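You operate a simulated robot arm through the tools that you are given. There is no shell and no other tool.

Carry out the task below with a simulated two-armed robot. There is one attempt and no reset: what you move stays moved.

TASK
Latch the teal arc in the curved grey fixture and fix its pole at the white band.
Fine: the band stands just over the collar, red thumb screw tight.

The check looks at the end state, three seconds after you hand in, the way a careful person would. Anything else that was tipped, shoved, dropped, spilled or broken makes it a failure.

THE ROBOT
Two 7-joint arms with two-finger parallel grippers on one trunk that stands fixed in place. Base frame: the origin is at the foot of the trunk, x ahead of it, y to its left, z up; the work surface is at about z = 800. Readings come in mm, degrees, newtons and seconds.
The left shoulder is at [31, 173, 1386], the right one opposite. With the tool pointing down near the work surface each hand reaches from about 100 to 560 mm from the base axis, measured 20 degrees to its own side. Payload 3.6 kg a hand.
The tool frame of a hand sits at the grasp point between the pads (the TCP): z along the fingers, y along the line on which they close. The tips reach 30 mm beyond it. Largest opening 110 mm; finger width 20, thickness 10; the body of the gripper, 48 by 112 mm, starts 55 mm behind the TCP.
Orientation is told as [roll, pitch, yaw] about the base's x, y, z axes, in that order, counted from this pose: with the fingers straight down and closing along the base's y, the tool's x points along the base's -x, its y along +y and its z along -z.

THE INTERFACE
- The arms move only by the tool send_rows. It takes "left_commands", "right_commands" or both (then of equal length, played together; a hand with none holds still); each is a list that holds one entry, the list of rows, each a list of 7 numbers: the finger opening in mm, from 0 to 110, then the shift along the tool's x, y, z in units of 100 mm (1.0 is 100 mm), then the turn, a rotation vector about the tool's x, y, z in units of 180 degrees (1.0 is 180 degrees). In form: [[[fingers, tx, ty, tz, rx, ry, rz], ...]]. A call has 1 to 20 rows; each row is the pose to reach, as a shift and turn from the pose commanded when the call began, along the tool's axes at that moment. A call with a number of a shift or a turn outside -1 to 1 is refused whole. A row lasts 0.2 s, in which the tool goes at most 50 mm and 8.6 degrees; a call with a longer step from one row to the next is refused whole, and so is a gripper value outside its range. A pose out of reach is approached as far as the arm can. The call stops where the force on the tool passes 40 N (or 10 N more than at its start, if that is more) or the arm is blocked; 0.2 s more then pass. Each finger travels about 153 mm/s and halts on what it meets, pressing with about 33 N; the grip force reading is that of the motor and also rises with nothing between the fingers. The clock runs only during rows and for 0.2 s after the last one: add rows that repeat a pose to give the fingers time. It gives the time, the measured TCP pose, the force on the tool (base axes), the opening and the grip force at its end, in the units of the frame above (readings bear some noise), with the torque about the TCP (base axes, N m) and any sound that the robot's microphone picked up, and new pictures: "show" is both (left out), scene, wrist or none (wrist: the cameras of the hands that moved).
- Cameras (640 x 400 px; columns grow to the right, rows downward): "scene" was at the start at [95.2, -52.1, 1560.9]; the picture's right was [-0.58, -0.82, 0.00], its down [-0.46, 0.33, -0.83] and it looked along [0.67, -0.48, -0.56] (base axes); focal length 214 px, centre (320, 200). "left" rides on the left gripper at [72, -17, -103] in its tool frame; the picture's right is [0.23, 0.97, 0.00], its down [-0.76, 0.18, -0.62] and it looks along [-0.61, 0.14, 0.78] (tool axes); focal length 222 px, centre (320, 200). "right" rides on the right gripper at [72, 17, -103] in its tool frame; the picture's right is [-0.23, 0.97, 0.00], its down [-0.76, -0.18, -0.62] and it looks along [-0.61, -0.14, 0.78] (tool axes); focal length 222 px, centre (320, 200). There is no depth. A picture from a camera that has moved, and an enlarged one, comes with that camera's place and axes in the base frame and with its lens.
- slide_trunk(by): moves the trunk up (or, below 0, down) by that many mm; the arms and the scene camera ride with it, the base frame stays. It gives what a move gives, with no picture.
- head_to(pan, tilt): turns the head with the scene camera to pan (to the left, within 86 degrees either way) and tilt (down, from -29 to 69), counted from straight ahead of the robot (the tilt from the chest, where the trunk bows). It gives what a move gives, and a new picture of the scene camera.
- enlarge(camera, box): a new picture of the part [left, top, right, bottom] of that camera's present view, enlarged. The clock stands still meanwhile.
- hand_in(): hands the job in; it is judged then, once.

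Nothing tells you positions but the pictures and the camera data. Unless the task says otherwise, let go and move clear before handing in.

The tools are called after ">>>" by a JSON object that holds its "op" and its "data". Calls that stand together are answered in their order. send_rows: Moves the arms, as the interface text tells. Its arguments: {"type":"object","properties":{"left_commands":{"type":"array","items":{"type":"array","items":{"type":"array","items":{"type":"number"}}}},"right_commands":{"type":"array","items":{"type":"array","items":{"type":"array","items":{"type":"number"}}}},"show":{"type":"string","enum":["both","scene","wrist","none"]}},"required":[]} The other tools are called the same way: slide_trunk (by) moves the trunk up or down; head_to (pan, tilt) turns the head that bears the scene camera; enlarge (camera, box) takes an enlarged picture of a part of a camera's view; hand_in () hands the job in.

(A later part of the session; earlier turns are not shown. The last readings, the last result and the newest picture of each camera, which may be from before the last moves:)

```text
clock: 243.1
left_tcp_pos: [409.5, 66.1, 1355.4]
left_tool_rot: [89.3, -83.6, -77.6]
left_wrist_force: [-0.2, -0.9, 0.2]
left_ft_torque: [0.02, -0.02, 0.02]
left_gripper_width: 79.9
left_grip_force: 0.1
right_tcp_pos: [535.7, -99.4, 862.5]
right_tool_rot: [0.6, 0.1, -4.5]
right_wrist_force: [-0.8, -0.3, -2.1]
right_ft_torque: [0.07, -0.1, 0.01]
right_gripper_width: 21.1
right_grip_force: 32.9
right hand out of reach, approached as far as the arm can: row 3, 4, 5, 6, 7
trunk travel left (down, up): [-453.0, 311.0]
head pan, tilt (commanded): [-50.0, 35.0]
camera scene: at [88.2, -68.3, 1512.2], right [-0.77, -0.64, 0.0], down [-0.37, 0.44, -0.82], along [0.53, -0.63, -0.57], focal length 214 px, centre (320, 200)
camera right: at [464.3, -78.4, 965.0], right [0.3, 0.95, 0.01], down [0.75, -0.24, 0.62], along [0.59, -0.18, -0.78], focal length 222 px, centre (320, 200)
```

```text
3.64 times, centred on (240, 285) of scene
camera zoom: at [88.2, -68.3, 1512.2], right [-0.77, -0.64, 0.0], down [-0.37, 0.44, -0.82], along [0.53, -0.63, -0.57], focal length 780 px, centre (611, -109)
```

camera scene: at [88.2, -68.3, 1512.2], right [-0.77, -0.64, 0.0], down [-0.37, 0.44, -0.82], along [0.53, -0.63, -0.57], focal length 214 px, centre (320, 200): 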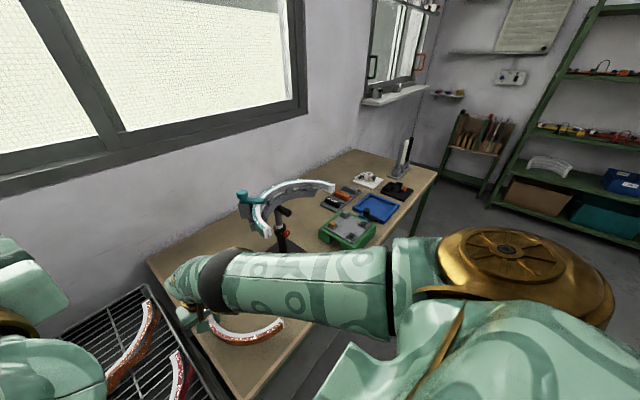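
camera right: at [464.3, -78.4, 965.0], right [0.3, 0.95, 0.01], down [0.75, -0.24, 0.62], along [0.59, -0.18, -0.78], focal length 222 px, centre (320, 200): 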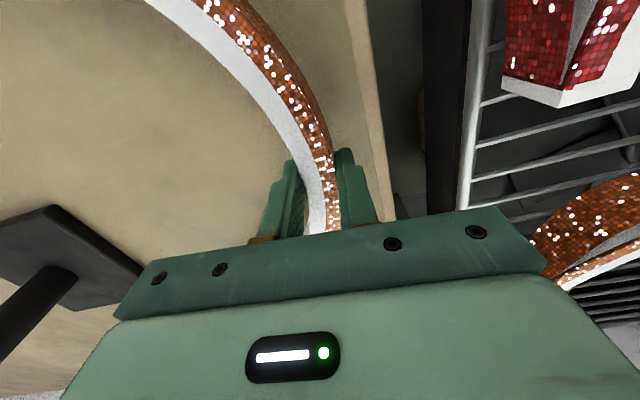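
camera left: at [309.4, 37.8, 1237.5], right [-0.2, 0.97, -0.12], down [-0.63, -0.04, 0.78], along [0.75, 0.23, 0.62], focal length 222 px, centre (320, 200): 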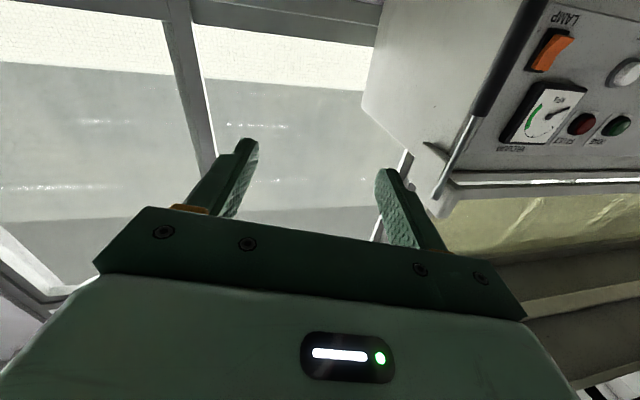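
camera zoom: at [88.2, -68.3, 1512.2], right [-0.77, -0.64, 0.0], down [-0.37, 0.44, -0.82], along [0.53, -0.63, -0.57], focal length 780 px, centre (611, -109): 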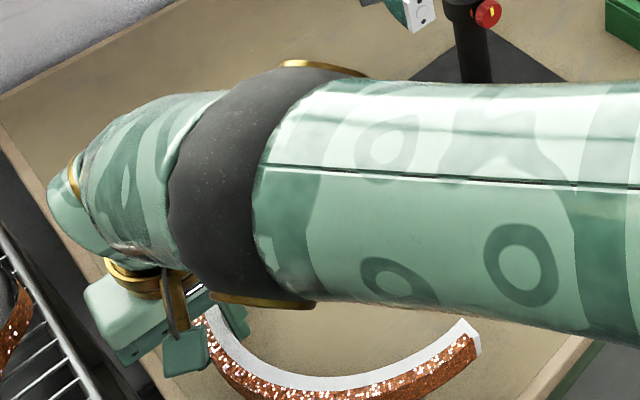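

>>> {"op": "send_rows", "data": {"right_commands": [[[0, 0.03, 0.02, 0.05, 0, 0, 0], [0, 0.06, 0.04, 0.1, 0, 0, 0], [0, 0.1, 0.06, 0.14, 0, 0, 0], [0, 0.13, 0.075, 0.165, 0, 0, 0], [0, 0.15, 0.088, 0.175, 0, 0, 0], [0, 0.15, 0.088, 0.175, 0, 0, 0]]], "show": "wrist"}}

```text
clock: 244.5
left_tcp_pos: [409.5, 66.6, 1356.1]
left_tool_rot: [89.3, -83.5, -77.6]
left_wrist_force: [0.2, -0.1, 0.3]
left_ft_torque: [0.01, -0.01, 0.0]
left_gripper_width: 79.6
left_grip_force: 0.1
right_tcp_pos: [530.2, -97.9, 842.1]
right_tool_rot: [0.5, 0.1, -4.5]
right_wrist_force: [-0.2, 0.0, -1.9]
right_ft_torque: [0.09, -0.02, -0.01]
right_gripper_width: 21.1
right_grip_force: 33.0
right hand out of reach, approached as far as the arm can: row 2, 3, 4, 5, 6
trunk travel left (down, up): [-453.0, 311.0]
head pan, tilt (commanded): [-50.0, 35.0]
camera right: at [458.9, -75.5, 945.1], right [0.3, 0.95, 0.01], down [0.75, -0.24, 0.62], along [0.59, -0.18, -0.78], focal length 222 px, centre (320, 200)
```

right: 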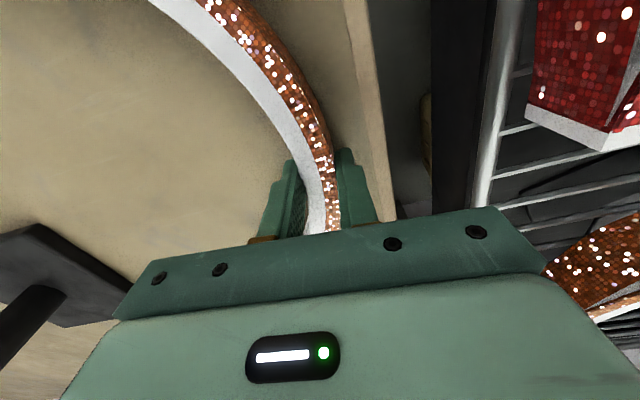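

>>> {"op": "slide_trunk", "data": {"by": 25}}

>>> {"op": "send_rows", "data": {"right_commands": [[[0, 0.02, 0.02, 0.05, 0, 0, 0], [0, 0.05, 0.04, 0.1, 0, 0, 0], [0, 0.08, 0.06, 0.14, 0, 0, 0], [0, 0.1, 0.08, 0.18, 0, 0, 0], [0, 0.1, 0.08, 0.21, 0, 0, 0], [0, 0.1, 0.08, 0.21, 0, 0, 0]]], "show": "scene"}}

```text
clock: 245.2
left_tcp_pos: [409.8, 66.6, 1381.1]
left_tool_rot: [89.1, -83.7, -77.4]
left_wrist_force: [-1.2, -0.3, -0.5]
left_ft_torque: [0.0, 0.0, -0.02]
left_gripper_width: 80.2
left_grip_force: 0.3
right_tcp_pos: [530.5, -97.1, 867.8]
right_tool_rot: [0.3, -0.1, -4.7]
right_wrist_force: [-0.1, -0.5, -2.0]
right_ft_torque: [0.08, -0.05, 0.02]
right_gripper_width: 20.8
right_grip_force: 32.5
trunk travel left (down, up): [-478.0, 286.0]
head pan, tilt (commanded): [-50.0, 35.0]
```

```text
clock: 246.6
left_tcp_pos: [408.8, 65.7, 1380.1]
left_tool_rot: [89.4, -83.5, -77.7]
left_wrist_force: [0.8, 0.2, 0.2]
left_ft_torque: [-0.02, 0.02, 0.01]
left_gripper_width: 80.0
left_grip_force: 0.1
right_tcp_pos: [517.4, -89.4, 849.2]
right_tool_rot: [0.3, -0.1, -4.5]
right_wrist_force: [0.3, 0.3, -1.6]
right_ft_torque: [0.11, -0.02, 0.01]
right_gripper_width: 21.0
right_grip_force: 32.9
right hand out of reach, approached as far as the arm can: row 2, 5, 6
trunk travel left (down, up): [-478.0, 286.0]
head pan, tilt (commanded): [-50.0, 35.0]
camera scene: at [83.3, -68.3, 1537.4], right [-0.77, -0.64, 0.0], down [-0.37, 0.44, -0.82], along [0.53, -0.63, -0.57], focal length 214 px, centre (320, 200)
```

scene: 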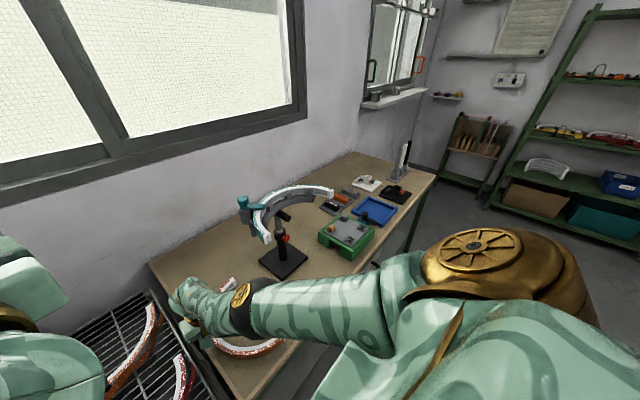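

>>> {"op": "send_rows", "data": {"right_commands": [[[0, -0.01, 0, 0.04, 0, 0, 0], [0, -0.02, 0, 0.08, 0, 0, 0], [0, -0.03, 0, 0.12, 0, 0, 0], [0, -0.03, 0, 0.15, 0, 0, 0], [0, -0.03, 0, 0.16, 0, 0, 0]]], "show": "none"}}

```text
clock: 247.8
left_tcp_pos: [408.8, 66.7, 1382.1]
left_tool_rot: [89.3, -83.6, -77.6]
left_wrist_force: [0.0, 0.3, -0.5]
left_ft_torque: [0.02, 0.0, -0.01]
left_gripper_width: 80.0
left_grip_force: 0.0
right_tcp_pos: [517.0, -91.3, 846.8]
right_tool_rot: [0.4, -0.1, -4.7]
right_wrist_force: [0.4, -0.4, -2.5]
right_ft_torque: [0.08, -0.04, 0.0]
right_gripper_width: 20.9
right_grip_force: 33.1
right hand out of reach, approached as far as the arm can: row 2, 3, 4, 5
trunk travel left (down, up): [-478.0, 286.0]
head pan, tilt (commanded): [-50.0, 35.0]
```

At full reach again; I'll lower the last 14 mm with the trunk.

>>> {"op": "slide_trunk", "data": {"by": -10}}

>>> {"op": "slide_trunk", "data": {"by": -4}}

```text
clock: 248.4
left_tcp_pos: [408.9, 66.9, 1372.0]
left_tool_rot: [89.2, -83.5, -77.7]
left_wrist_force: [-0.3, 1.2, 0.8]
left_ft_torque: [0.04, -0.01, 0.0]
left_gripper_width: 80.2
left_grip_force: 0.1
right_tcp_pos: [517.0, -89.0, 836.3]
right_tool_rot: [0.3, 0.0, -4.6]
right_wrist_force: [0.5, -0.6, -1.8]
right_ft_torque: [0.12, -0.04, -0.01]
right_gripper_width: 20.5
right_grip_force: 32.9
trunk travel left (down, up): [-468.0, 296.0]
head pan, tilt (commanded): [-50.0, 35.0]
```

```text
clock: 248.9
left_tcp_pos: [408.3, 66.7, 1366.6]
left_tool_rot: [89.4, -83.7, -77.7]
left_wrist_force: [-0.3, 0.7, 1.0]
left_ft_torque: [-0.01, -0.02, 0.0]
left_gripper_width: 80.2
left_grip_force: 0.1
right_tcp_pos: [516.5, -90.8, 833.1]
right_tool_rot: [0.2, 0.0, -4.5]
right_wrist_force: [0.4, 0.3, 2.4]
right_ft_torque: [-0.35, 0.2, 0.14]
right_gripper_width: 20.9
right_grip_force: 33.1
trunk travel left (down, up): [-464.0, 300.0]
head pan, tilt (commanded): [-50.0, 35.0]
```

The arc touches the table. I'll check its position before releasing.

>>> {"op": "enlarge", "data": {"camera": "scene", "box": [170, 240, 310, 360]}}

>>> {"op": "enlarge", "data": {"camera": "right", "box": [0, 0, 400, 240]}}

```text
3.33 times, centred on (240, 300) of scene
camera zoom: at [85.6, -68.3, 1523.3], right [-0.77, -0.64, 0.0], down [-0.37, 0.44, -0.82], along [0.53, -0.63, -0.57], focal length 715 px, centre (587, -133)
```

zoom: 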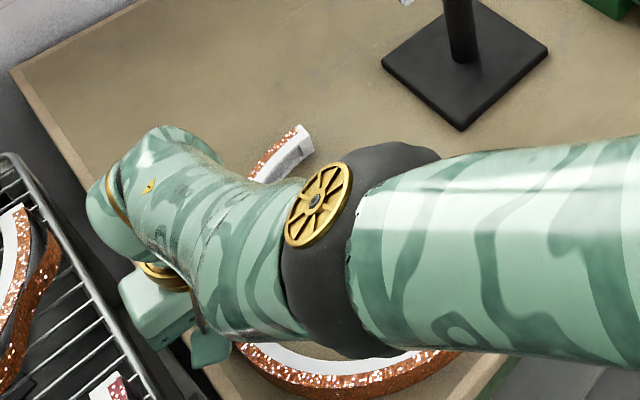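

```text
1.60 times, centred on (200, 120) of right
camera zoom: at [445.5, -68.0, 935.2], right [0.3, 0.95, 0.01], down [0.74, -0.24, 0.62], along [0.6, -0.19, -0.78], focal length 355 px, centre (512, 328)
```

zoom: 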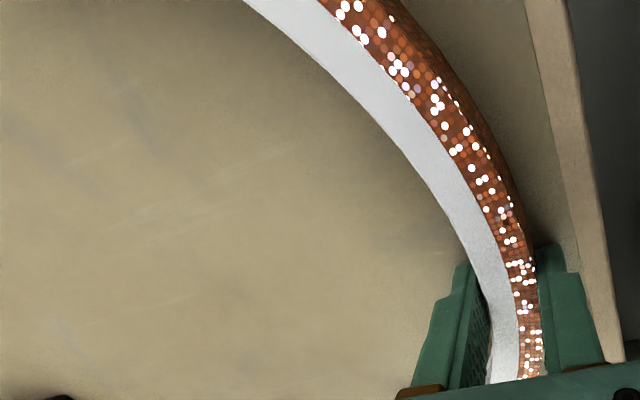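

It is within about 7 mm of the original spot. I'll make a small correction (+6 in x, +4 in y) before letting go.

>>> {"op": "send_rows", "data": {"right_commands": [[[0, 0, 0, -0.05, 0, 0, 0], [0, 0, 0, -0.1, 0, 0, 0], [0, 0, 0, -0.17, 0, 0, 0], [0, 0, 0, -0.17, 0, 0, 0]]], "show": "none"}}

>>> {"op": "slide_trunk", "data": {"by": -12}}

>>> {"op": "send_rows", "data": {"right_commands": [[[0, -0.03, 0.02, 0, 0, 0, 0], [0, -0.06, 0.04, 0, 0, 0, 0], [0, -0.06, 0.04, 0, 0, 0, 0]]], "show": "none"}}

```text
clock: 249.9
left_tcp_pos: [408.4, 66.7, 1367.3]
left_tool_rot: [89.2, -83.6, -77.5]
left_wrist_force: [0.6, -0.5, 1.5]
left_ft_torque: [0.02, 0.02, 0.02]
left_gripper_width: 80.0
left_grip_force: 0.0
right_tcp_pos: [518.7, -91.2, 849.7]
right_tool_rot: [0.3, 0.0, -4.6]
right_wrist_force: [1.0, -0.4, -2.3]
right_ft_torque: [0.08, -0.05, 0.0]
right_gripper_width: 20.8
right_grip_force: 32.7
trunk travel left (down, up): [-464.0, 300.0]
head pan, tilt (commanded): [-50.0, 35.0]
```

```text
clock: 250.5
left_tcp_pos: [408.5, 65.6, 1356.4]
left_tool_rot: [89.6, -83.6, -77.8]
left_wrist_force: [-0.2, 0.5, 0.0]
left_ft_torque: [0.02, 0.01, 0.0]
left_gripper_width: 79.7
left_grip_force: 0.2
right_tcp_pos: [517.5, -91.4, 837.5]
right_tool_rot: [0.3, -0.1, -4.8]
right_wrist_force: [-0.1, 0.1, -1.6]
right_ft_torque: [0.07, -0.02, 0.02]
right_gripper_width: 20.7
right_grip_force: 32.7
trunk travel left (down, up): [-452.0, 312.0]
head pan, tilt (commanded): [-50.0, 35.0]
```

```text
clock: 251.3
left_tcp_pos: [409.2, 67.1, 1355.4]
left_tool_rot: [89.3, -83.6, -77.7]
left_wrist_force: [-0.6, -0.2, 0.3]
left_ft_torque: [-0.02, 0.01, -0.01]
left_gripper_width: 79.9
left_grip_force: 0.1
right_tcp_pos: [522.7, -88.0, 837.5]
right_tool_rot: [0.3, -0.1, -4.7]
right_wrist_force: [-0.4, -0.3, -1.5]
right_ft_torque: [0.06, -0.02, 0.03]
right_gripper_width: 20.9
right_grip_force: 32.8
trunk travel left (down, up): [-452.0, 312.0]
head pan, tilt (commanded): [-50.0, 35.0]
```

Good: the hand is at [522.7, -88]. I'll lower the last few millimetres, release, and lift away.

>>> {"op": "send_rows", "data": {"right_commands": [[[0, 0, 0, 0.02, 0, 0, 0], [0, 0, 0, 0.04, 0, 0, 0], [0, 0, 0, 0.05, 0, 0, 0]]], "show": "none"}}

>>> {"op": "send_rows", "data": {"right_commands": [[[26, 0, 0, 0, 0, 0, 0], [36, 0, 0, 0, 0, 0, 0], [46, 0, 0, 0, 0, 0, 0], [50, 0, 0, 0, 0, 0, 0], [50, 0, 0, -0.1, 0, 0, 0], [50, 0, 0, -0.2, 0, 0, 0], [50, 0, 0, -0.35, 0, 0, 0], [50, 0, 0, -0.5, 0, 0, 0], [50, 0, 0, -0.7, 0, 0, 0], [50, 0, 0, -0.9, 0, 0, 0]]]}}

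```text
clock: 252.1
left_tcp_pos: [408.1, 66.5, 1355.9]
left_tool_rot: [89.5, -83.6, -77.8]
left_wrist_force: [0.5, 0.0, 0.8]
left_ft_torque: [0.0, 0.01, -0.01]
left_gripper_width: 80.1
left_grip_force: 0.0
right_tcp_pos: [523.3, -86.9, 832.9]
right_tool_rot: [0.3, -0.1, -4.6]
right_wrist_force: [0.1, -0.3, 2.5]
right_ft_torque: [-0.37, 0.31, 0.17]
right_gripper_width: 20.8
right_grip_force: 33.7
trunk travel left (down, up): [-452.0, 312.0]
head pan, tilt (commanded): [-50.0, 35.0]
```

```text
clock: 254.3
left_tcp_pos: [409.0, 66.5, 1355.9]
left_tool_rot: [89.4, -83.5, -77.7]
left_wrist_force: [-1.1, 0.9, 0.2]
left_ft_torque: [-0.03, -0.01, -0.01]
left_gripper_width: 80.0
left_grip_force: 0.1
right_tcp_pos: [538.5, -101.1, 935.2]
right_tool_rot: [-0.1, -1.7, -5.6]
right_wrist_force: [0.2, 0.5, 0.5]
right_ft_torque: [-0.01, -0.01, -0.01]
right_gripper_width: 50.1
right_grip_force: 0.1
trunk travel left (down, up): [-452.0, 312.0]
head pan, tilt (commanded): [-50.0, 35.0]
camera scene: at [87.9, -68.2, 1511.2], right [-0.77, -0.64, 0.0], down [-0.37, 0.44, -0.82], along [0.53, -0.63, -0.57], focal length 214 px, centre (320, 200)
camera right: at [463.0, -74.9, 1035.7], right [0.32, 0.95, 0.01], down [0.72, -0.25, 0.65], along [0.61, -0.2, -0.76], focal length 222 px, centre (320, 200)
```

scene: 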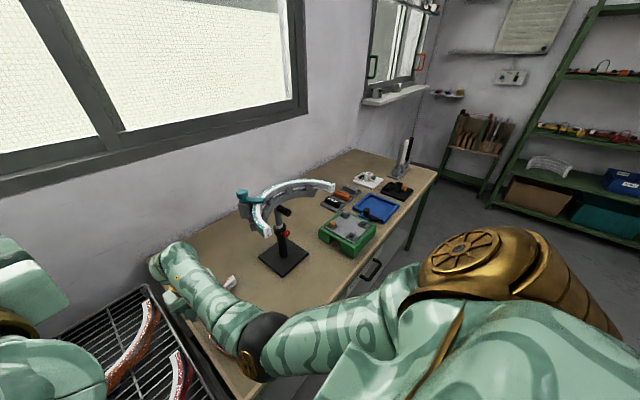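
right: 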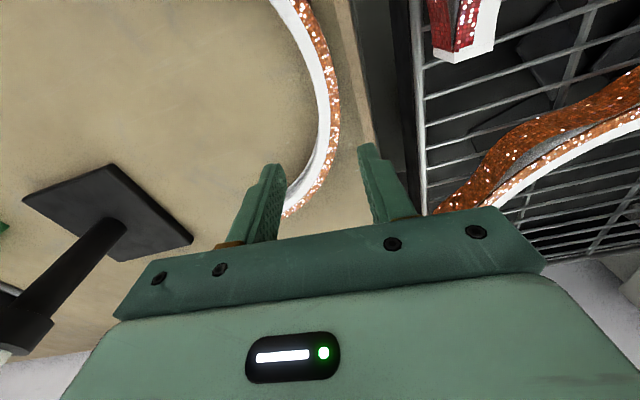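

Released. I'll raise and pull the hand back, using the wrist camera to check the orange arc's final position.

>>> {"op": "send_rows", "data": {"right_commands": [[[60, 0.1, 0, -0.15, 0, 0, 0], [60, 0.25, 0, -0.3, 0, 0, 0], [60, 0.4, 0, -0.45, 0, 0, 0], [60, 0.55, 0, -0.6, 0, 0, 0], [60, 0.7, 0, -0.75, 0, 0, 0], [60, 0.85, 0, -0.85, 0, 0, 0], [60, 1.0, 0, -0.95, 0, 0, 0]]]}}

```text
clock: 255.1
left_tcp_pos: [408.2, 65.4, 1356.5]
left_tool_rot: [89.7, -83.6, -78.0]
left_wrist_force: [0.0, -0.4, -0.9]
left_ft_torque: [-0.03, 0.0, 0.04]
left_gripper_width: 80.1
left_grip_force: 0.3
right_tcp_pos: [548.7, -104.3, 1038.0]
right_tool_rot: [0.2, -9.6, -6.1]
right_wrist_force: [-0.4, 0.0, -0.5]
right_ft_torque: [0.0, -0.02, -0.01]
right_gripper_width: 59.9
right_grip_force: 0.0
trunk travel left (down, up): [-452.0, 312.0]
head pan, tilt (commanded): [-50.0, 35.0]
stopped in row 3 (right hand): the arm was blocked; the commanded pose is now the measured one
camera scene: at [88.0, -68.6, 1511.2], right [-0.77, -0.64, 0.0], down [-0.37, 0.44, -0.82], along [0.53, -0.63, -0.57], focal length 214 px, centre (320, 200)
camera right: at [462.4, -77.6, 1127.2], right [0.33, 0.94, 0.04], down [0.62, -0.25, 0.74], along [0.71, -0.22, -0.67], focal length 222 px, centre (320, 200)
```

scene: 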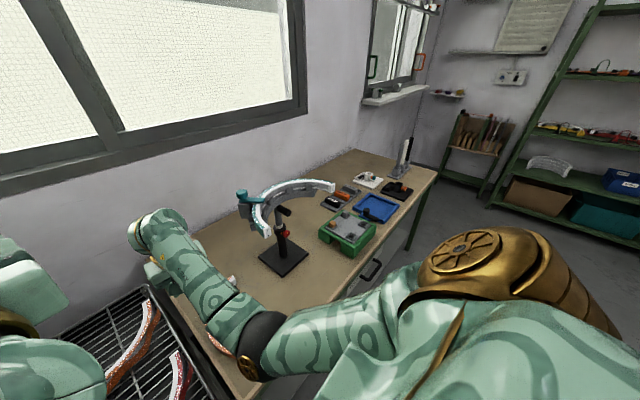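
right: 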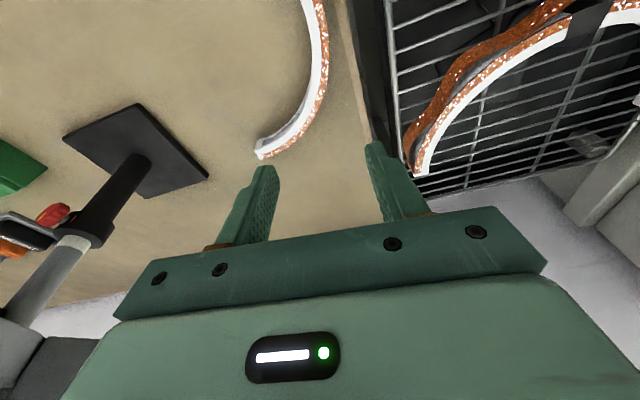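

The arm paused in a posture change but nothing was touched. I'll check the orange arc's far end in this view.

>>> {"op": "enlarge", "data": {"camera": "right", "box": [200, 0, 400, 180]}}

>>> {"op": "enlarge", "data": {"camera": "scene", "box": [180, 250, 300, 370]}}

```text
2.22 times, centred on (300, 90) of right
camera zoom: at [462.4, -77.6, 1127.2], right [0.33, 0.94, 0.04], down [0.62, -0.25, 0.74], along [0.71, -0.22, -0.67], focal length 494 px, centre (364, 444)
```

zoom: 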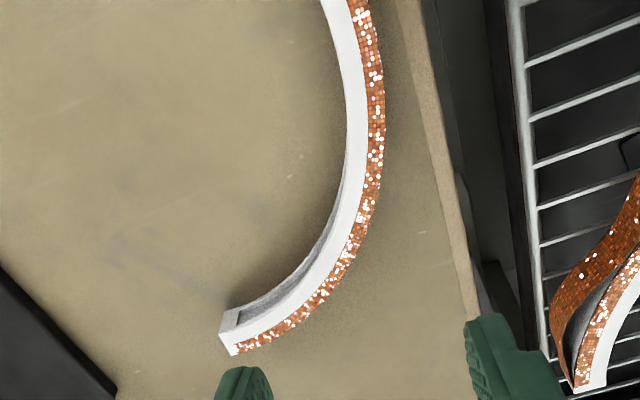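

```text
3.33 times, centred on (240, 310) of scene
camera zoom: at [88.0, -68.6, 1511.2], right [-0.77, -0.64, 0.0], down [-0.37, 0.44, -0.82], along [0.53, -0.63, -0.57], focal length 715 px, centre (587, -167)
```

zoom: 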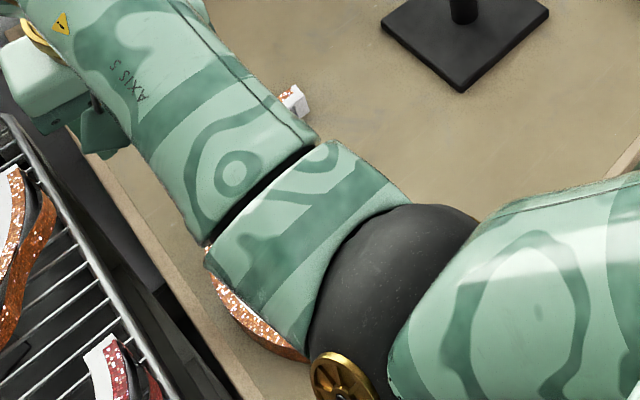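

The orange arc's far end is now at about (654–660, -234), within a few millimetres of its original (656–663, -232). I'll raise the trunk to lift both arms clear.

>>> {"op": "slide_trunk", "data": {"by": 100}}

>>> {"op": "send_rows", "data": {"right_commands": [[[60, 0, 0, 0, 0, 0, 0], [60, 0, 0, 0, 0, 0, 0]]]}}

```text
clock: 256.4
left_tcp_pos: [409.6, 67.2, 1455.9]
left_tool_rot: [89.2, -83.6, -77.6]
left_wrist_force: [-1.1, -0.2, 0.3]
left_ft_torque: [0.01, 0.02, 0.02]
left_gripper_width: 80.1
left_grip_force: 0.1
right_tcp_pos: [551.2, -110.7, 1137.0]
right_tool_rot: [-0.3, -9.5, -6.6]
right_wrist_force: [0.5, 0.5, -0.5]
right_ft_torque: [0.01, -0.04, -0.01]
right_gripper_width: 59.9
right_grip_force: 0.0
trunk travel left (down, up): [-552.0, 212.0]
head pan, tilt (commanded): [-50.0, 35.0]
```

```text
clock: 257.0
left_tcp_pos: [409.1, 66.6, 1455.6]
left_tool_rot: [89.4, -83.5, -77.7]
left_wrist_force: [0.5, -0.9, -0.3]
left_ft_torque: [-0.01, -0.02, 0.0]
left_gripper_width: 80.0
left_grip_force: 0.1
right_tcp_pos: [550.7, -110.1, 1137.6]
right_tool_rot: [-0.2, -9.6, -6.6]
right_wrist_force: [-0.8, -0.3, 0.6]
right_ft_torque: [0.02, -0.02, 0.03]
right_gripper_width: 59.8
right_grip_force: 0.0
trunk travel left (down, up): [-552.0, 212.0]
head pan, tilt (commanded): [-50.0, 35.0]
camera scene: at [73.5, -68.3, 1611.8], right [-0.77, -0.64, 0.0], down [-0.37, 0.44, -0.82], along [0.53, -0.63, -0.57], focal length 214 px, centre (320, 200)
camera right: at [463.7, -82.3, 1225.9], right [0.33, 0.94, 0.03], down [0.62, -0.25, 0.74], along [0.71, -0.23, -0.67], focal length 222 px, centre (320, 200)
```

scene: 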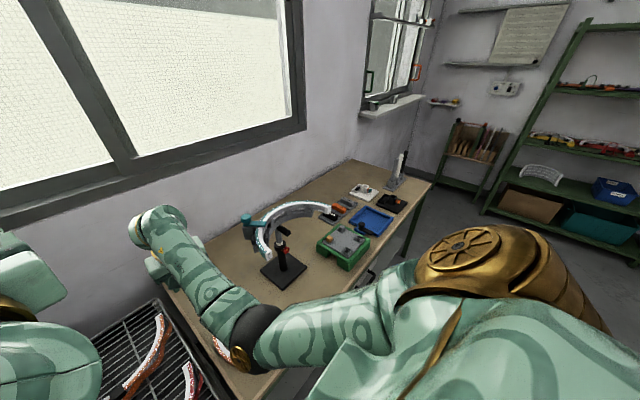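
right: 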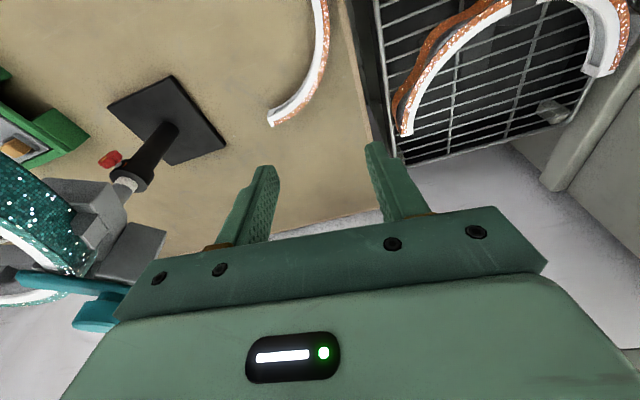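

>>> {"op": "send_rows", "data": {"right_commands": [[[60, 0.08, 0, 0, 0, 0.01, 0], [60, 0.18, 0, 0, 0, 0.02, 0], [60, 0.28, 0, 0, 0, 0.03, 0], [60, 0.38, 0, 0, 0, 0.04, 0], [60, 0.5, 0, 0, 0, 0.05, 0], [60, 0.62, 0, 0, 0, 0.053, 0], [60, 0.74, 0, 0, 0, 0.053, 0], [60, 0.86, 0, 0, 0, 0.053, 0]]]}}

```text
clock: 258.7
left_tcp_pos: [407.4, 66.8, 1454.8]
left_tool_rot: [89.5, -83.6, -77.9]
left_wrist_force: [-0.6, 0.2, 0.0]
left_ft_torque: [0.02, -0.02, 0.01]
left_gripper_width: 80.1
left_grip_force: 0.0
right_tcp_pos: [520.0, -109.8, 1196.3]
right_tool_rot: [0.6, -8.9, -7.5]
right_wrist_force: [-1.3, 0.3, -0.9]
right_ft_torque: [-0.02, 0.04, 0.01]
right_gripper_width: 59.8
right_grip_force: 0.0
trunk travel left (down, up): [-552.0, 212.0]
head pan, tilt (commanded): [-50.0, 35.0]
stopped in row 8 (right hand): the arm was blocked; the commanded pose is now the measured one
camera scene: at [73.3, -68.4, 1611.8], right [-0.77, -0.64, 0.0], down [-0.37, 0.44, -0.82], along [0.53, -0.63, -0.57], focal length 214 px, centre (320, 200)
camera right: at [434.6, -82.3, 1286.7], right [0.35, 0.94, 0.04], down [0.63, -0.27, 0.73], along [0.7, -0.23, -0.68], focal length 222 px, centre (320, 200)
```

scene: 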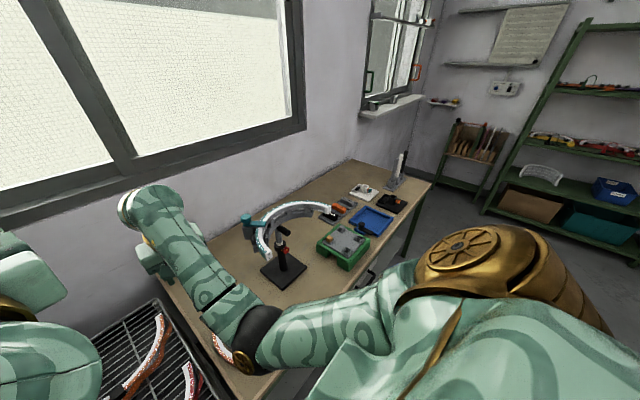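
right: 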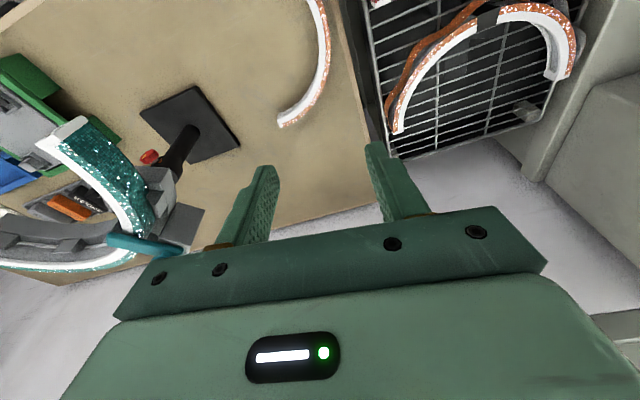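

The arm is clear of everything (no forces). I'll turn the head to see the orange arc's near end and the left side.

>>> {"op": "head_to", "data": {"pan": -10, "tilt": 50}}

>>> {"op": "head_to", "data": {"pan": 25, "tilt": 40}}

```text
clock: 259.7
left_tcp_pos: [410.1, 67.2, 1454.8]
left_tool_rot: [88.1, -83.6, -76.4]
left_wrist_force: [0.1, -0.3, -0.5]
left_ft_torque: [0.01, 0.02, 0.0]
left_gripper_width: 80.1
left_grip_force: 0.1
right_tcp_pos: [520.2, -109.9, 1196.7]
right_tool_rot: [0.5, -8.7, -7.4]
right_wrist_force: [0.4, 0.3, 0.1]
right_ft_torque: [-0.05, 0.01, -0.01]
right_gripper_width: 59.7
right_grip_force: 0.1
trunk travel left (down, up): [-552.0, 212.0]
head pan, tilt (commanded): [-10.0, 50.0]
camera scene: at [88.7, -35.5, 1594.3], right [-0.43, -0.9, 0.0], down [-0.66, 0.32, -0.68], along [0.62, -0.3, -0.73], focal length 214 px, centre (320, 200)
```

scene: 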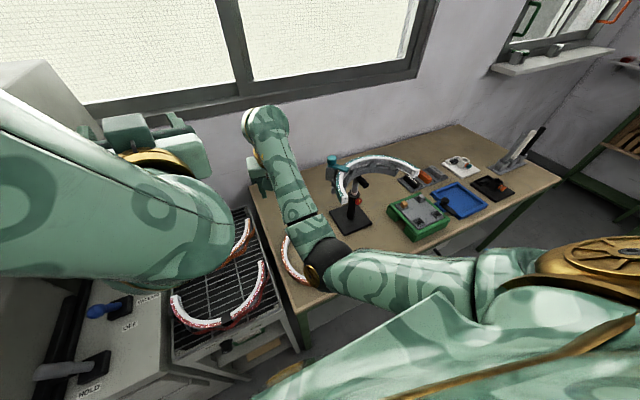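

```text
clock: 260.8
left_tcp_pos: [409.7, 69.3, 1458.3]
left_tool_rot: [89.9, -84.1, -77.8]
left_wrist_force: [0.4, -0.2, -0.6]
left_ft_torque: [0.0, 0.02, 0.02]
left_gripper_width: 80.3
left_grip_force: 0.1
right_tcp_pos: [518.7, -110.0, 1195.7]
right_tool_rot: [0.5, -8.8, -7.3]
right_wrist_force: [-0.2, 0.0, 0.2]
right_ft_torque: [0.0, 0.01, -0.02]
right_gripper_width: 60.2
right_grip_force: 0.0
trunk travel left (down, up): [-552.0, 212.0]
head pan, tilt (commanded): [25.0, 40.0]
camera scene: at [90.2, -34.8, 1596.3], right [-0.42, -0.91, 0.0], down [-0.65, 0.3, -0.7], along [0.64, -0.29, -0.71], focal length 214 px, centre (320, 200)
```

scene: 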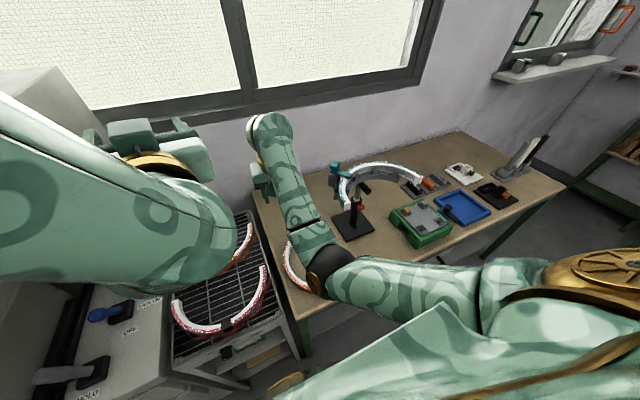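

The left arm sits close to the head and blocks panning left, so I'll turn the head back and instead move the right arm out of the line of sight.

>>> {"op": "head_to", "data": {"pan": -40, "tilt": 45}}

>>> {"op": "enlarge", "data": {"camera": "scene", "box": [120, 180, 400, 400]}}

```text
clock: 262.1
left_tcp_pos: [408.8, 66.2, 1454.5]
left_tool_rot: [89.5, -83.6, -77.9]
left_wrist_force: [0.9, -0.4, 0.5]
left_ft_torque: [-0.03, 0.02, 0.02]
left_gripper_width: 79.9
left_grip_force: 0.1
right_tcp_pos: [520.0, -109.3, 1195.1]
right_tool_rot: [0.5, -8.8, -7.4]
right_wrist_force: [-1.2, -0.3, 0.4]
right_ft_torque: [0.0, -0.01, 0.01]
right_gripper_width: 60.1
right_grip_force: 0.1
trunk travel left (down, up): [-552.0, 212.0]
head pan, tilt (commanded): [-40.0, 45.0]
camera scene: at [79.3, -52.9, 1597.0], right [-0.64, -0.77, 0.0], down [-0.54, 0.45, -0.71], along [0.54, -0.45, -0.71], focal length 214 px, centre (320, 200)
```

scene: 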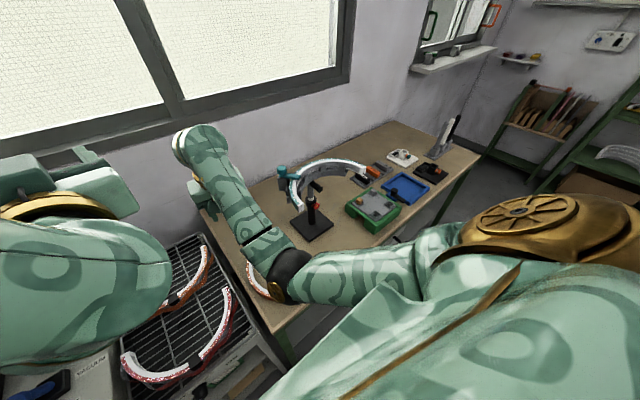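

```text
1.82 times, centred on (260, 290) of scene
camera zoom: at [79.3, -52.9, 1597.0], right [-0.64, -0.77, 0.0], down [-0.54, 0.45, -0.71], along [0.54, -0.45, -0.71], focal length 390 px, centre (429, 36)
```

zoom: 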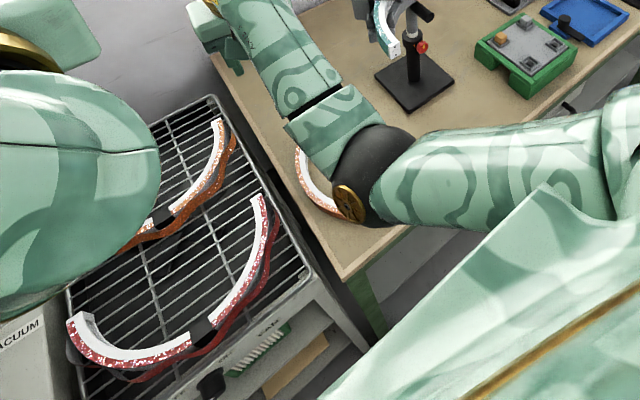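

>>> {"op": "send_rows", "data": {"right_commands": [[[60, 0, 0, -0.1, 0, 0.01, 0.01], [60, 0, -0.05, -0.2, 0, 0.02, 0.02], [60, 0, -0.1, -0.3, 0, 0.03, 0.03], [60, 0, -0.15, -0.4, 0, 0.04, 0.04], [60, 0, -0.2, -0.5, 0, 0.048, 0.05], [60, 0, -0.3, -0.6, 0, 0.048, 0.06], [60, 0, -0.4, -0.6, 0, 0.048, 0.07], [60, 0, -0.5, -0.6, 0, 0.048, 0.08]]], "show": "scene"}}

```text
clock: 263.9
left_tcp_pos: [408.4, 65.8, 1456.3]
left_tool_rot: [89.4, -83.6, -77.8]
left_wrist_force: [-0.3, -0.5, -0.4]
left_ft_torque: [-0.02, -0.04, 0.01]
left_gripper_width: 80.2
left_grip_force: 0.0
right_tcp_pos: [548.7, -161.6, 1227.9]
right_tool_rot: [1.9, 0.4, -21.4]
right_wrist_force: [-0.4, 0.6, 0.5]
right_ft_torque: [-0.02, -0.04, 0.0]
right_gripper_width: 60.2
right_grip_force: 0.0
right hand out of reach, approached as far as the arm can: row 2, 3, 4, 5, 6, 7, 8
trunk travel left (down, up): [-552.0, 212.0]
head pan, tilt (commanded): [-40.0, 45.0]
camera scene: at [79.2, -53.5, 1596.9], right [-0.64, -0.77, 0.0], down [-0.54, 0.45, -0.71], along [0.54, -0.45, -0.71], focal length 214 px, centre (320, 200)
```

scene: 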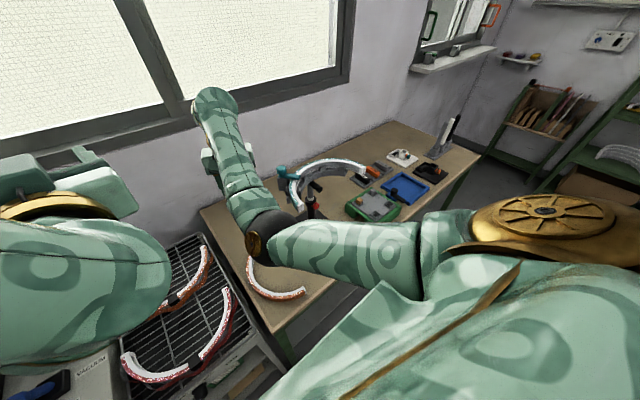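

Now the orange arc is mostly visible. I'll measure it.

>>> {"op": "enlarge", "data": {"camera": "scene", "box": [225, 220, 325, 310]}}

```text
4.44 times, centred on (275, 265) of scene
camera zoom: at [79.2, -53.5, 1596.9], right [-0.64, -0.77, 0.0], down [-0.54, 0.45, -0.71], along [0.54, -0.45, -0.71], focal length 953 px, centre (520, -89)
```

zoom: 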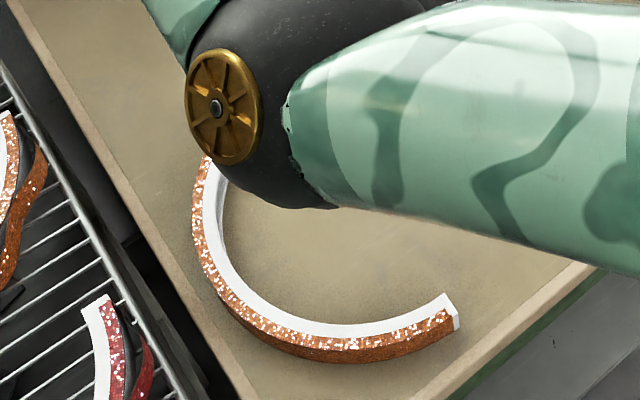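

>>> {"op": "enlarge", "data": {"camera": "scene", "box": [260, 140, 400, 250]}}

```text
3.64 times, centred on (330, 195) of scene
camera zoom: at [79.2, -53.5, 1596.9], right [-0.64, -0.77, 0.0], down [-0.54, 0.45, -0.71], along [0.54, -0.45, -0.71], focal length 780 px, centre (284, 218)
```

zoom: 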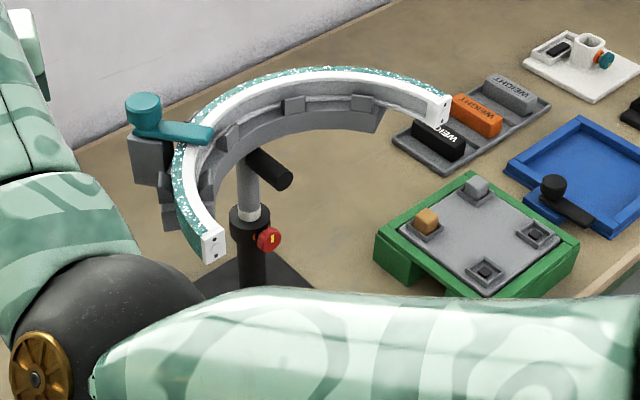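

The orange arc is back within about a centimetre of its original pose. Now I'll check the band and the screw closely.

>>> {"op": "enlarge", "data": {"camera": "scene", "box": [294, 186, 324, 216]}}

>>> {"op": "enlarge", "data": {"camera": "right", "box": [0, 0, 400, 250]}}

```text
13.33 times, centred on (309, 201) of scene
camera zoom: at [79.2, -53.5, 1596.9], right [-0.64, -0.77, 0.0], down [-0.54, 0.45, -0.71], along [0.54, -0.45, -0.71], focal length 2860 px, centre (467, 187)
```

zoom: 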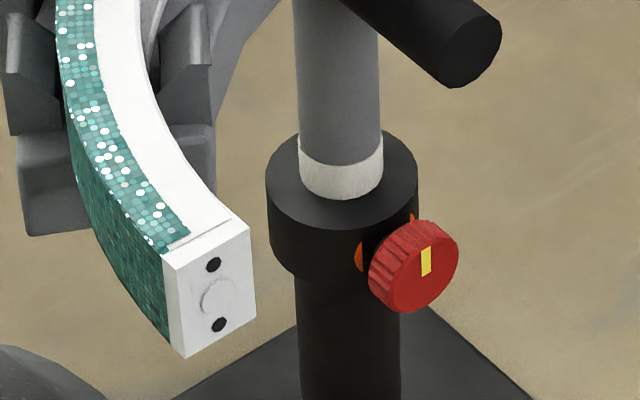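

```text
1.60 times, centred on (200, 125) of right
camera zoom: at [486.1, -122.6, 1331.1], right [0.57, 0.82, 0.03], down [0.64, -0.46, 0.61], along [0.52, -0.33, -0.79], focal length 355 px, centre (512, 320)
```

zoom: 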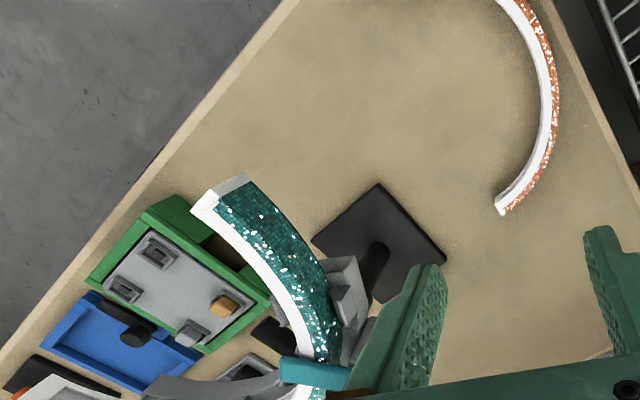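

The band's lower edge looks flush with the collar top now; it may have settled a millimetre when I pressed the arc in. I'll lower the trunk for a closer, flatter view.

>>> {"op": "slide_trunk", "data": {"by": -100}}

>>> {"op": "slide_trunk", "data": {"by": -80}}

>>> {"op": "head_to", "data": {"pan": -48, "tilt": 30}}

```text
clock: 265.2
left_tcp_pos: [408.1, 67.3, 1356.6]
left_tool_rot: [89.9, -83.5, -78.1]
left_wrist_force: [-0.1, 0.1, -0.7]
left_ft_torque: [0.0, 0.01, 0.02]
left_gripper_width: 79.8
left_grip_force: 0.0
right_tcp_pos: [553.3, -161.7, 1111.8]
right_tool_rot: [1.3, 1.9, -21.4]
right_wrist_force: [0.5, 0.3, -0.7]
right_ft_torque: [0.03, -0.01, 0.03]
right_gripper_width: 59.9
right_grip_force: 0.1
trunk travel left (down, up): [-452.0, 312.0]
head pan, tilt (commanded): [-40.0, 45.0]
```

```text
clock: 266.4
left_tcp_pos: [408.3, 65.8, 1275.3]
left_tool_rot: [89.7, -83.5, -78.1]
left_wrist_force: [0.2, -0.1, 0.5]
left_ft_torque: [-0.03, 0.01, 0.01]
left_gripper_width: 80.2
left_grip_force: 0.0
right_tcp_pos: [558.9, -161.1, 1008.9]
right_tool_rot: [0.4, 4.0, -21.5]
right_wrist_force: [-0.3, 0.0, 0.4]
right_ft_torque: [0.01, 0.02, 0.01]
right_gripper_width: 59.8
right_grip_force: 0.1
trunk travel left (down, up): [-372.0, 392.0]
head pan, tilt (commanded): [-40.0, 45.0]
```

```text
clock: 267.2
left_tcp_pos: [408.2, 66.4, 1274.9]
left_tool_rot: [89.2, -83.5, -77.7]
left_wrist_force: [0.3, 0.0, -0.1]
left_ft_torque: [-0.01, -0.03, -0.02]
left_gripper_width: 80.1
left_grip_force: 0.0
right_tcp_pos: [558.7, -161.2, 1008.0]
right_tool_rot: [0.4, 4.0, -21.4]
right_wrist_force: [-0.2, 0.0, -0.5]
right_ft_torque: [0.0, -0.02, 0.0]
right_gripper_width: 59.8
right_grip_force: 0.0
trunk travel left (down, up): [-372.0, 392.0]
head pan, tilt (commanded): [-48.0, 30.0]
camera scene: at [113.1, -68.0, 1438.2], right [-0.74, -0.67, 0.0], down [-0.34, 0.37, -0.87], along [0.58, -0.64, -0.5], focal length 214 px, centre (320, 200)
```

scene: 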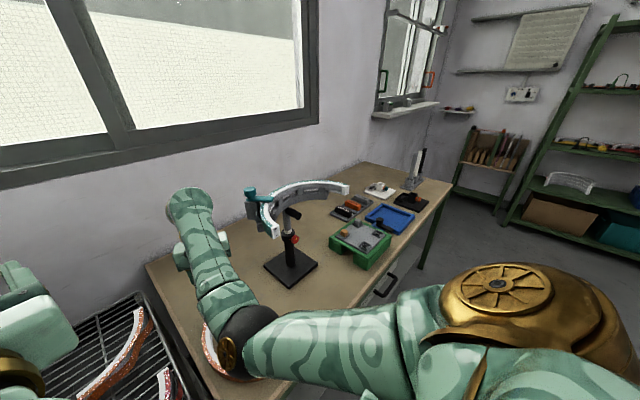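

>>> {"op": "enlarge", "data": {"camera": "scene", "box": [272, 222, 312, 252]}}

>>> {"op": "enlarge", "data": {"camera": "scene", "box": [282, 227, 298, 239]}}

```text
13.33 times, centred on (292, 237) of scene
camera zoom: at [113.1, -68.0, 1438.2], right [-0.74, -0.67, 0.0], down [-0.34, 0.37, -0.87], along [0.58, -0.64, -0.5], focal length 2860 px, centre (693, -293)
```

zoom: 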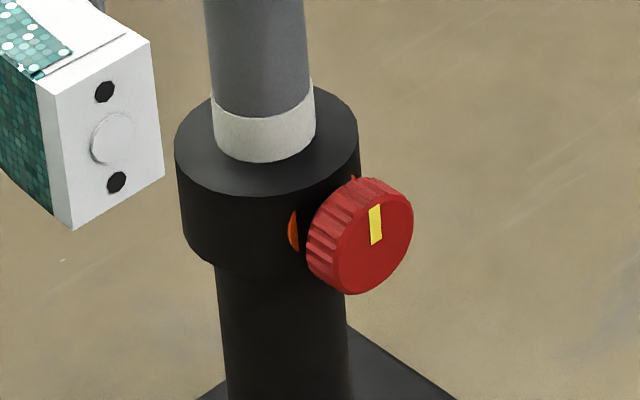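

```text
16.00 times, centred on (290, 233) of scene
camera zoom: at [113.1, -68.0, 1438.2], right [-0.74, -0.67, 0.0], down [-0.34, 0.37, -0.87], along [0.58, -0.64, -0.5], focal length 3432 px, centre (800, -328)
```

zoom: 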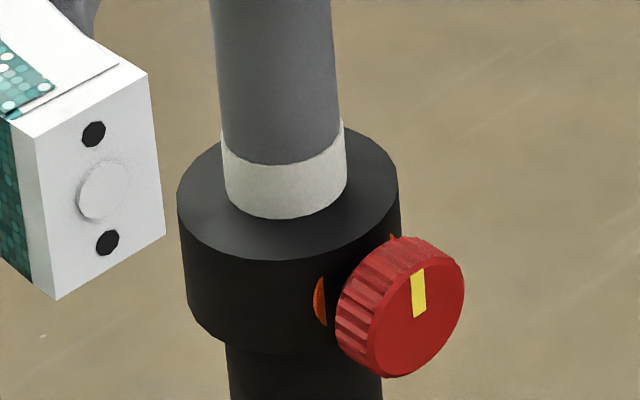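

The pole is set: screw mark upright and tight, band right at the collar (about 93% or more of it visible). Since the right hand is near, I'll correct the orange arc's remaining few degrees. First I'll move above it and measure.

>>> {"op": "send_rows", "data": {"right_commands": [[[60, 0.1, 0.08, 0.1, 0, -0.004, -0.015], [60, 0.2, 0.17, 0.2, 0, -0.008, -0.03], [60, 0.31, 0.25, 0.32, 0, -0.012, -0.045], [60, 0.42, 0.33, 0.44, 0, -0.016, -0.06], [60, 0.52, 0.42, 0.56, 0, -0.02, -0.075], [60, 0.63, 0.5, 0.68, 0, -0.022, -0.09], [60, 0.73, 0.58, 0.8, 0, -0.022, -0.1], [60, 0.73, 0.58, 0.8, 0, -0.022, -0.1]]]}}

>>> {"op": "enlarge", "data": {"camera": "right", "box": [160, 0, 480, 240]}}

```text
clock: 269.2
left_tcp_pos: [408.5, 66.8, 1275.8]
left_tool_rot: [89.4, -83.6, -77.6]
left_wrist_force: [-0.3, -0.4, 0.4]
left_ft_torque: [0.01, -0.02, 0.01]
left_gripper_width: 79.9
left_grip_force: 0.2
right_tcp_pos: [530.5, -95.4, 959.9]
right_tool_rot: [0.1, -3.8, -5.0]
right_wrist_force: [0.3, 0.8, 0.0]
right_ft_torque: [0.01, 0.0, -0.03]
right_gripper_width: 60.0
right_grip_force: 0.0
trunk travel left (down, up): [-372.0, 392.0]
head pan, tilt (commanded): [-48.0, 30.0]
stopped in row 8 (right hand): the arm was blocked; the commanded pose is now the measured one
camera scene: at [113.0, -68.2, 1438.3], right [-0.74, -0.67, 0.0], down [-0.34, 0.37, -0.87], along [0.58, -0.64, -0.5], focal length 214 px, centre (320, 200)
camera right: at [452.5, -72.5, 1057.7], right [0.31, 0.95, 0.02], down [0.7, -0.24, 0.67], along [0.64, -0.2, -0.74], focal length 222 px, centre (320, 200)
```

scene: 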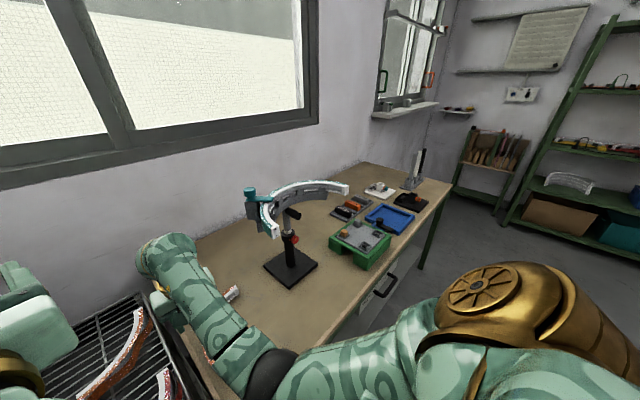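
right: 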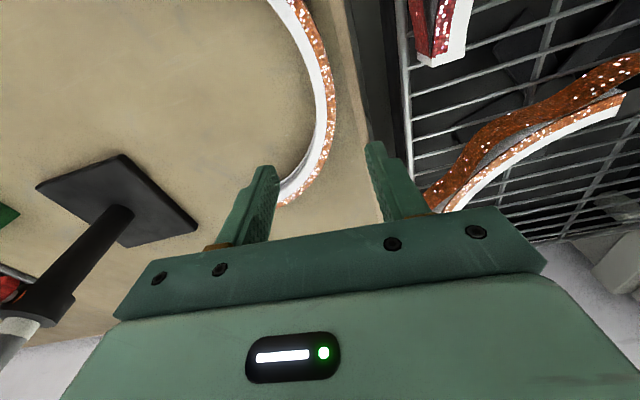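

```text
1.67 times, centred on (320, 120) of right
camera zoom: at [452.5, -72.5, 1057.7], right [0.31, 0.95, 0.02], down [0.7, -0.24, 0.67], along [0.64, -0.2, -0.74], focal length 370 px, centre (320, 333)
```

zoom: 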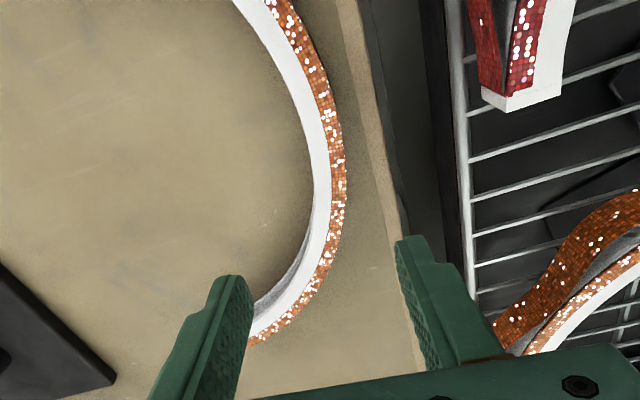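

The arm's elbow reaches its limit against the body here, so I won't handle the orange arc again; it's within about 8 mm and 3° of its starting pose. I'll raise the trunk to lift both hands clear.

>>> {"op": "slide_trunk", "data": {"by": 80}}

>>> {"op": "slide_trunk", "data": {"by": 80}}

>>> {"op": "head_to", "data": {"pan": -45, "tilt": 42}}

```text
clock: 270.4
left_tcp_pos: [408.9, 66.1, 1355.0]
left_tool_rot: [89.2, -83.6, -77.6]
left_wrist_force: [-0.9, -0.5, -0.8]
left_ft_torque: [0.0, 0.0, -0.01]
left_gripper_width: 80.3
left_grip_force: 0.1
right_tcp_pos: [531.3, -104.8, 1036.3]
right_tool_rot: [-0.6, -3.6, -5.5]
right_wrist_force: [-1.4, 0.2, -0.5]
right_ft_torque: [0.03, 0.0, -0.01]
right_gripper_width: 59.8
right_grip_force: 0.0
trunk travel left (down, up): [-452.0, 312.0]
head pan, tilt (commanded): [-48.0, 30.0]
```

```text
clock: 271.5
left_tcp_pos: [409.0, 66.4, 1435.1]
left_tool_rot: [89.3, -83.6, -77.5]
left_wrist_force: [0.3, 0.1, 0.0]
left_ft_torque: [0.0, -0.02, 0.03]
left_gripper_width: 80.1
left_grip_force: 0.1
right_tcp_pos: [530.0, -102.2, 1116.7]
right_tool_rot: [-0.3, -3.5, -5.4]
right_wrist_force: [0.6, 0.2, 0.3]
right_ft_torque: [0.02, -0.04, -0.01]
right_gripper_width: 60.3
right_grip_force: 0.0
trunk travel left (down, up): [-532.0, 232.0]
head pan, tilt (commanded): [-48.0, 30.0]
```

```text
clock: 272.3
left_tcp_pos: [409.2, 67.2, 1434.7]
left_tool_rot: [89.4, -83.5, -77.6]
left_wrist_force: [0.6, -0.6, -0.4]
left_ft_torque: [0.03, 0.01, 0.01]
left_gripper_width: 79.8
left_grip_force: 0.0
right_tcp_pos: [531.1, -101.6, 1119.4]
right_tool_rot: [-0.2, -3.7, -5.3]
right_wrist_force: [0.3, -1.0, -0.1]
right_ft_torque: [0.05, -0.01, 0.0]
right_gripper_width: 59.8
right_grip_force: 0.0
trunk travel left (down, up): [-532.0, 232.0]
head pan, tilt (commanded): [-45.0, 42.0]
camera scene: at [78.0, -60.0, 1581.2], right [-0.71, -0.71, 0.0], down [-0.47, 0.47, -0.74], along [0.53, -0.53, -0.67], focal length 214 px, centre (320, 200)
```

scene: 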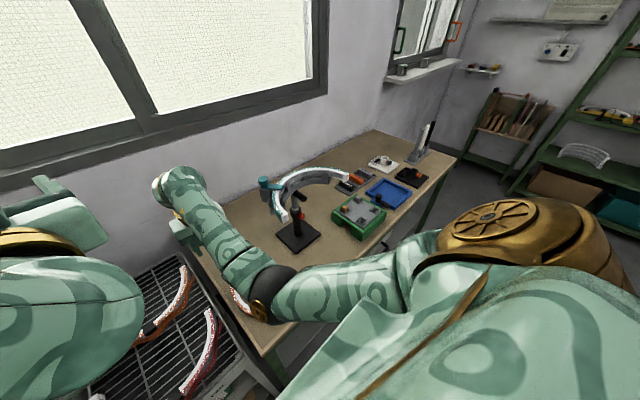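

Both hands are clear. One last close look at the collar, latch and the whole bench.

>>> {"op": "enlarge", "data": {"camera": "scene", "box": [288, 204, 304, 216]}}

>>> {"op": "enlarge", "data": {"camera": "scene", "box": [250, 150, 370, 260]}}

```text
16.00 times, centred on (296, 210) of scene
camera zoom: at [78.0, -60.0, 1581.2], right [-0.71, -0.71, 0.0], down [-0.47, 0.47, -0.74], along [0.53, -0.53, -0.67], focal length 3432 px, centre (704, 40)
```

zoom: 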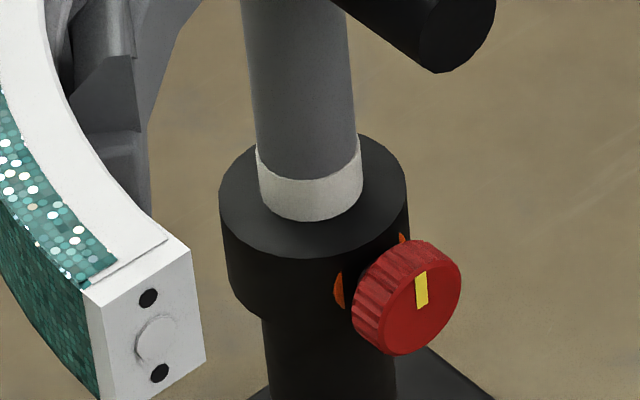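

```text
3.64 times, centred on (310, 205) of scene
camera zoom: at [78.0, -60.0, 1581.2], right [-0.71, -0.71, 0.0], down [-0.47, 0.47, -0.74], along [0.53, -0.53, -0.67], focal length 780 px, centre (356, 182)
```

zoom: 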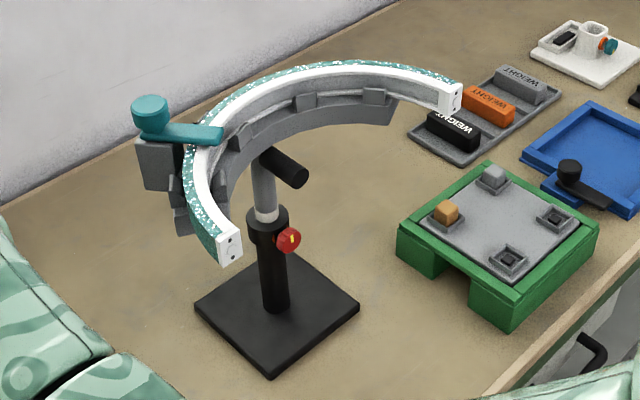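

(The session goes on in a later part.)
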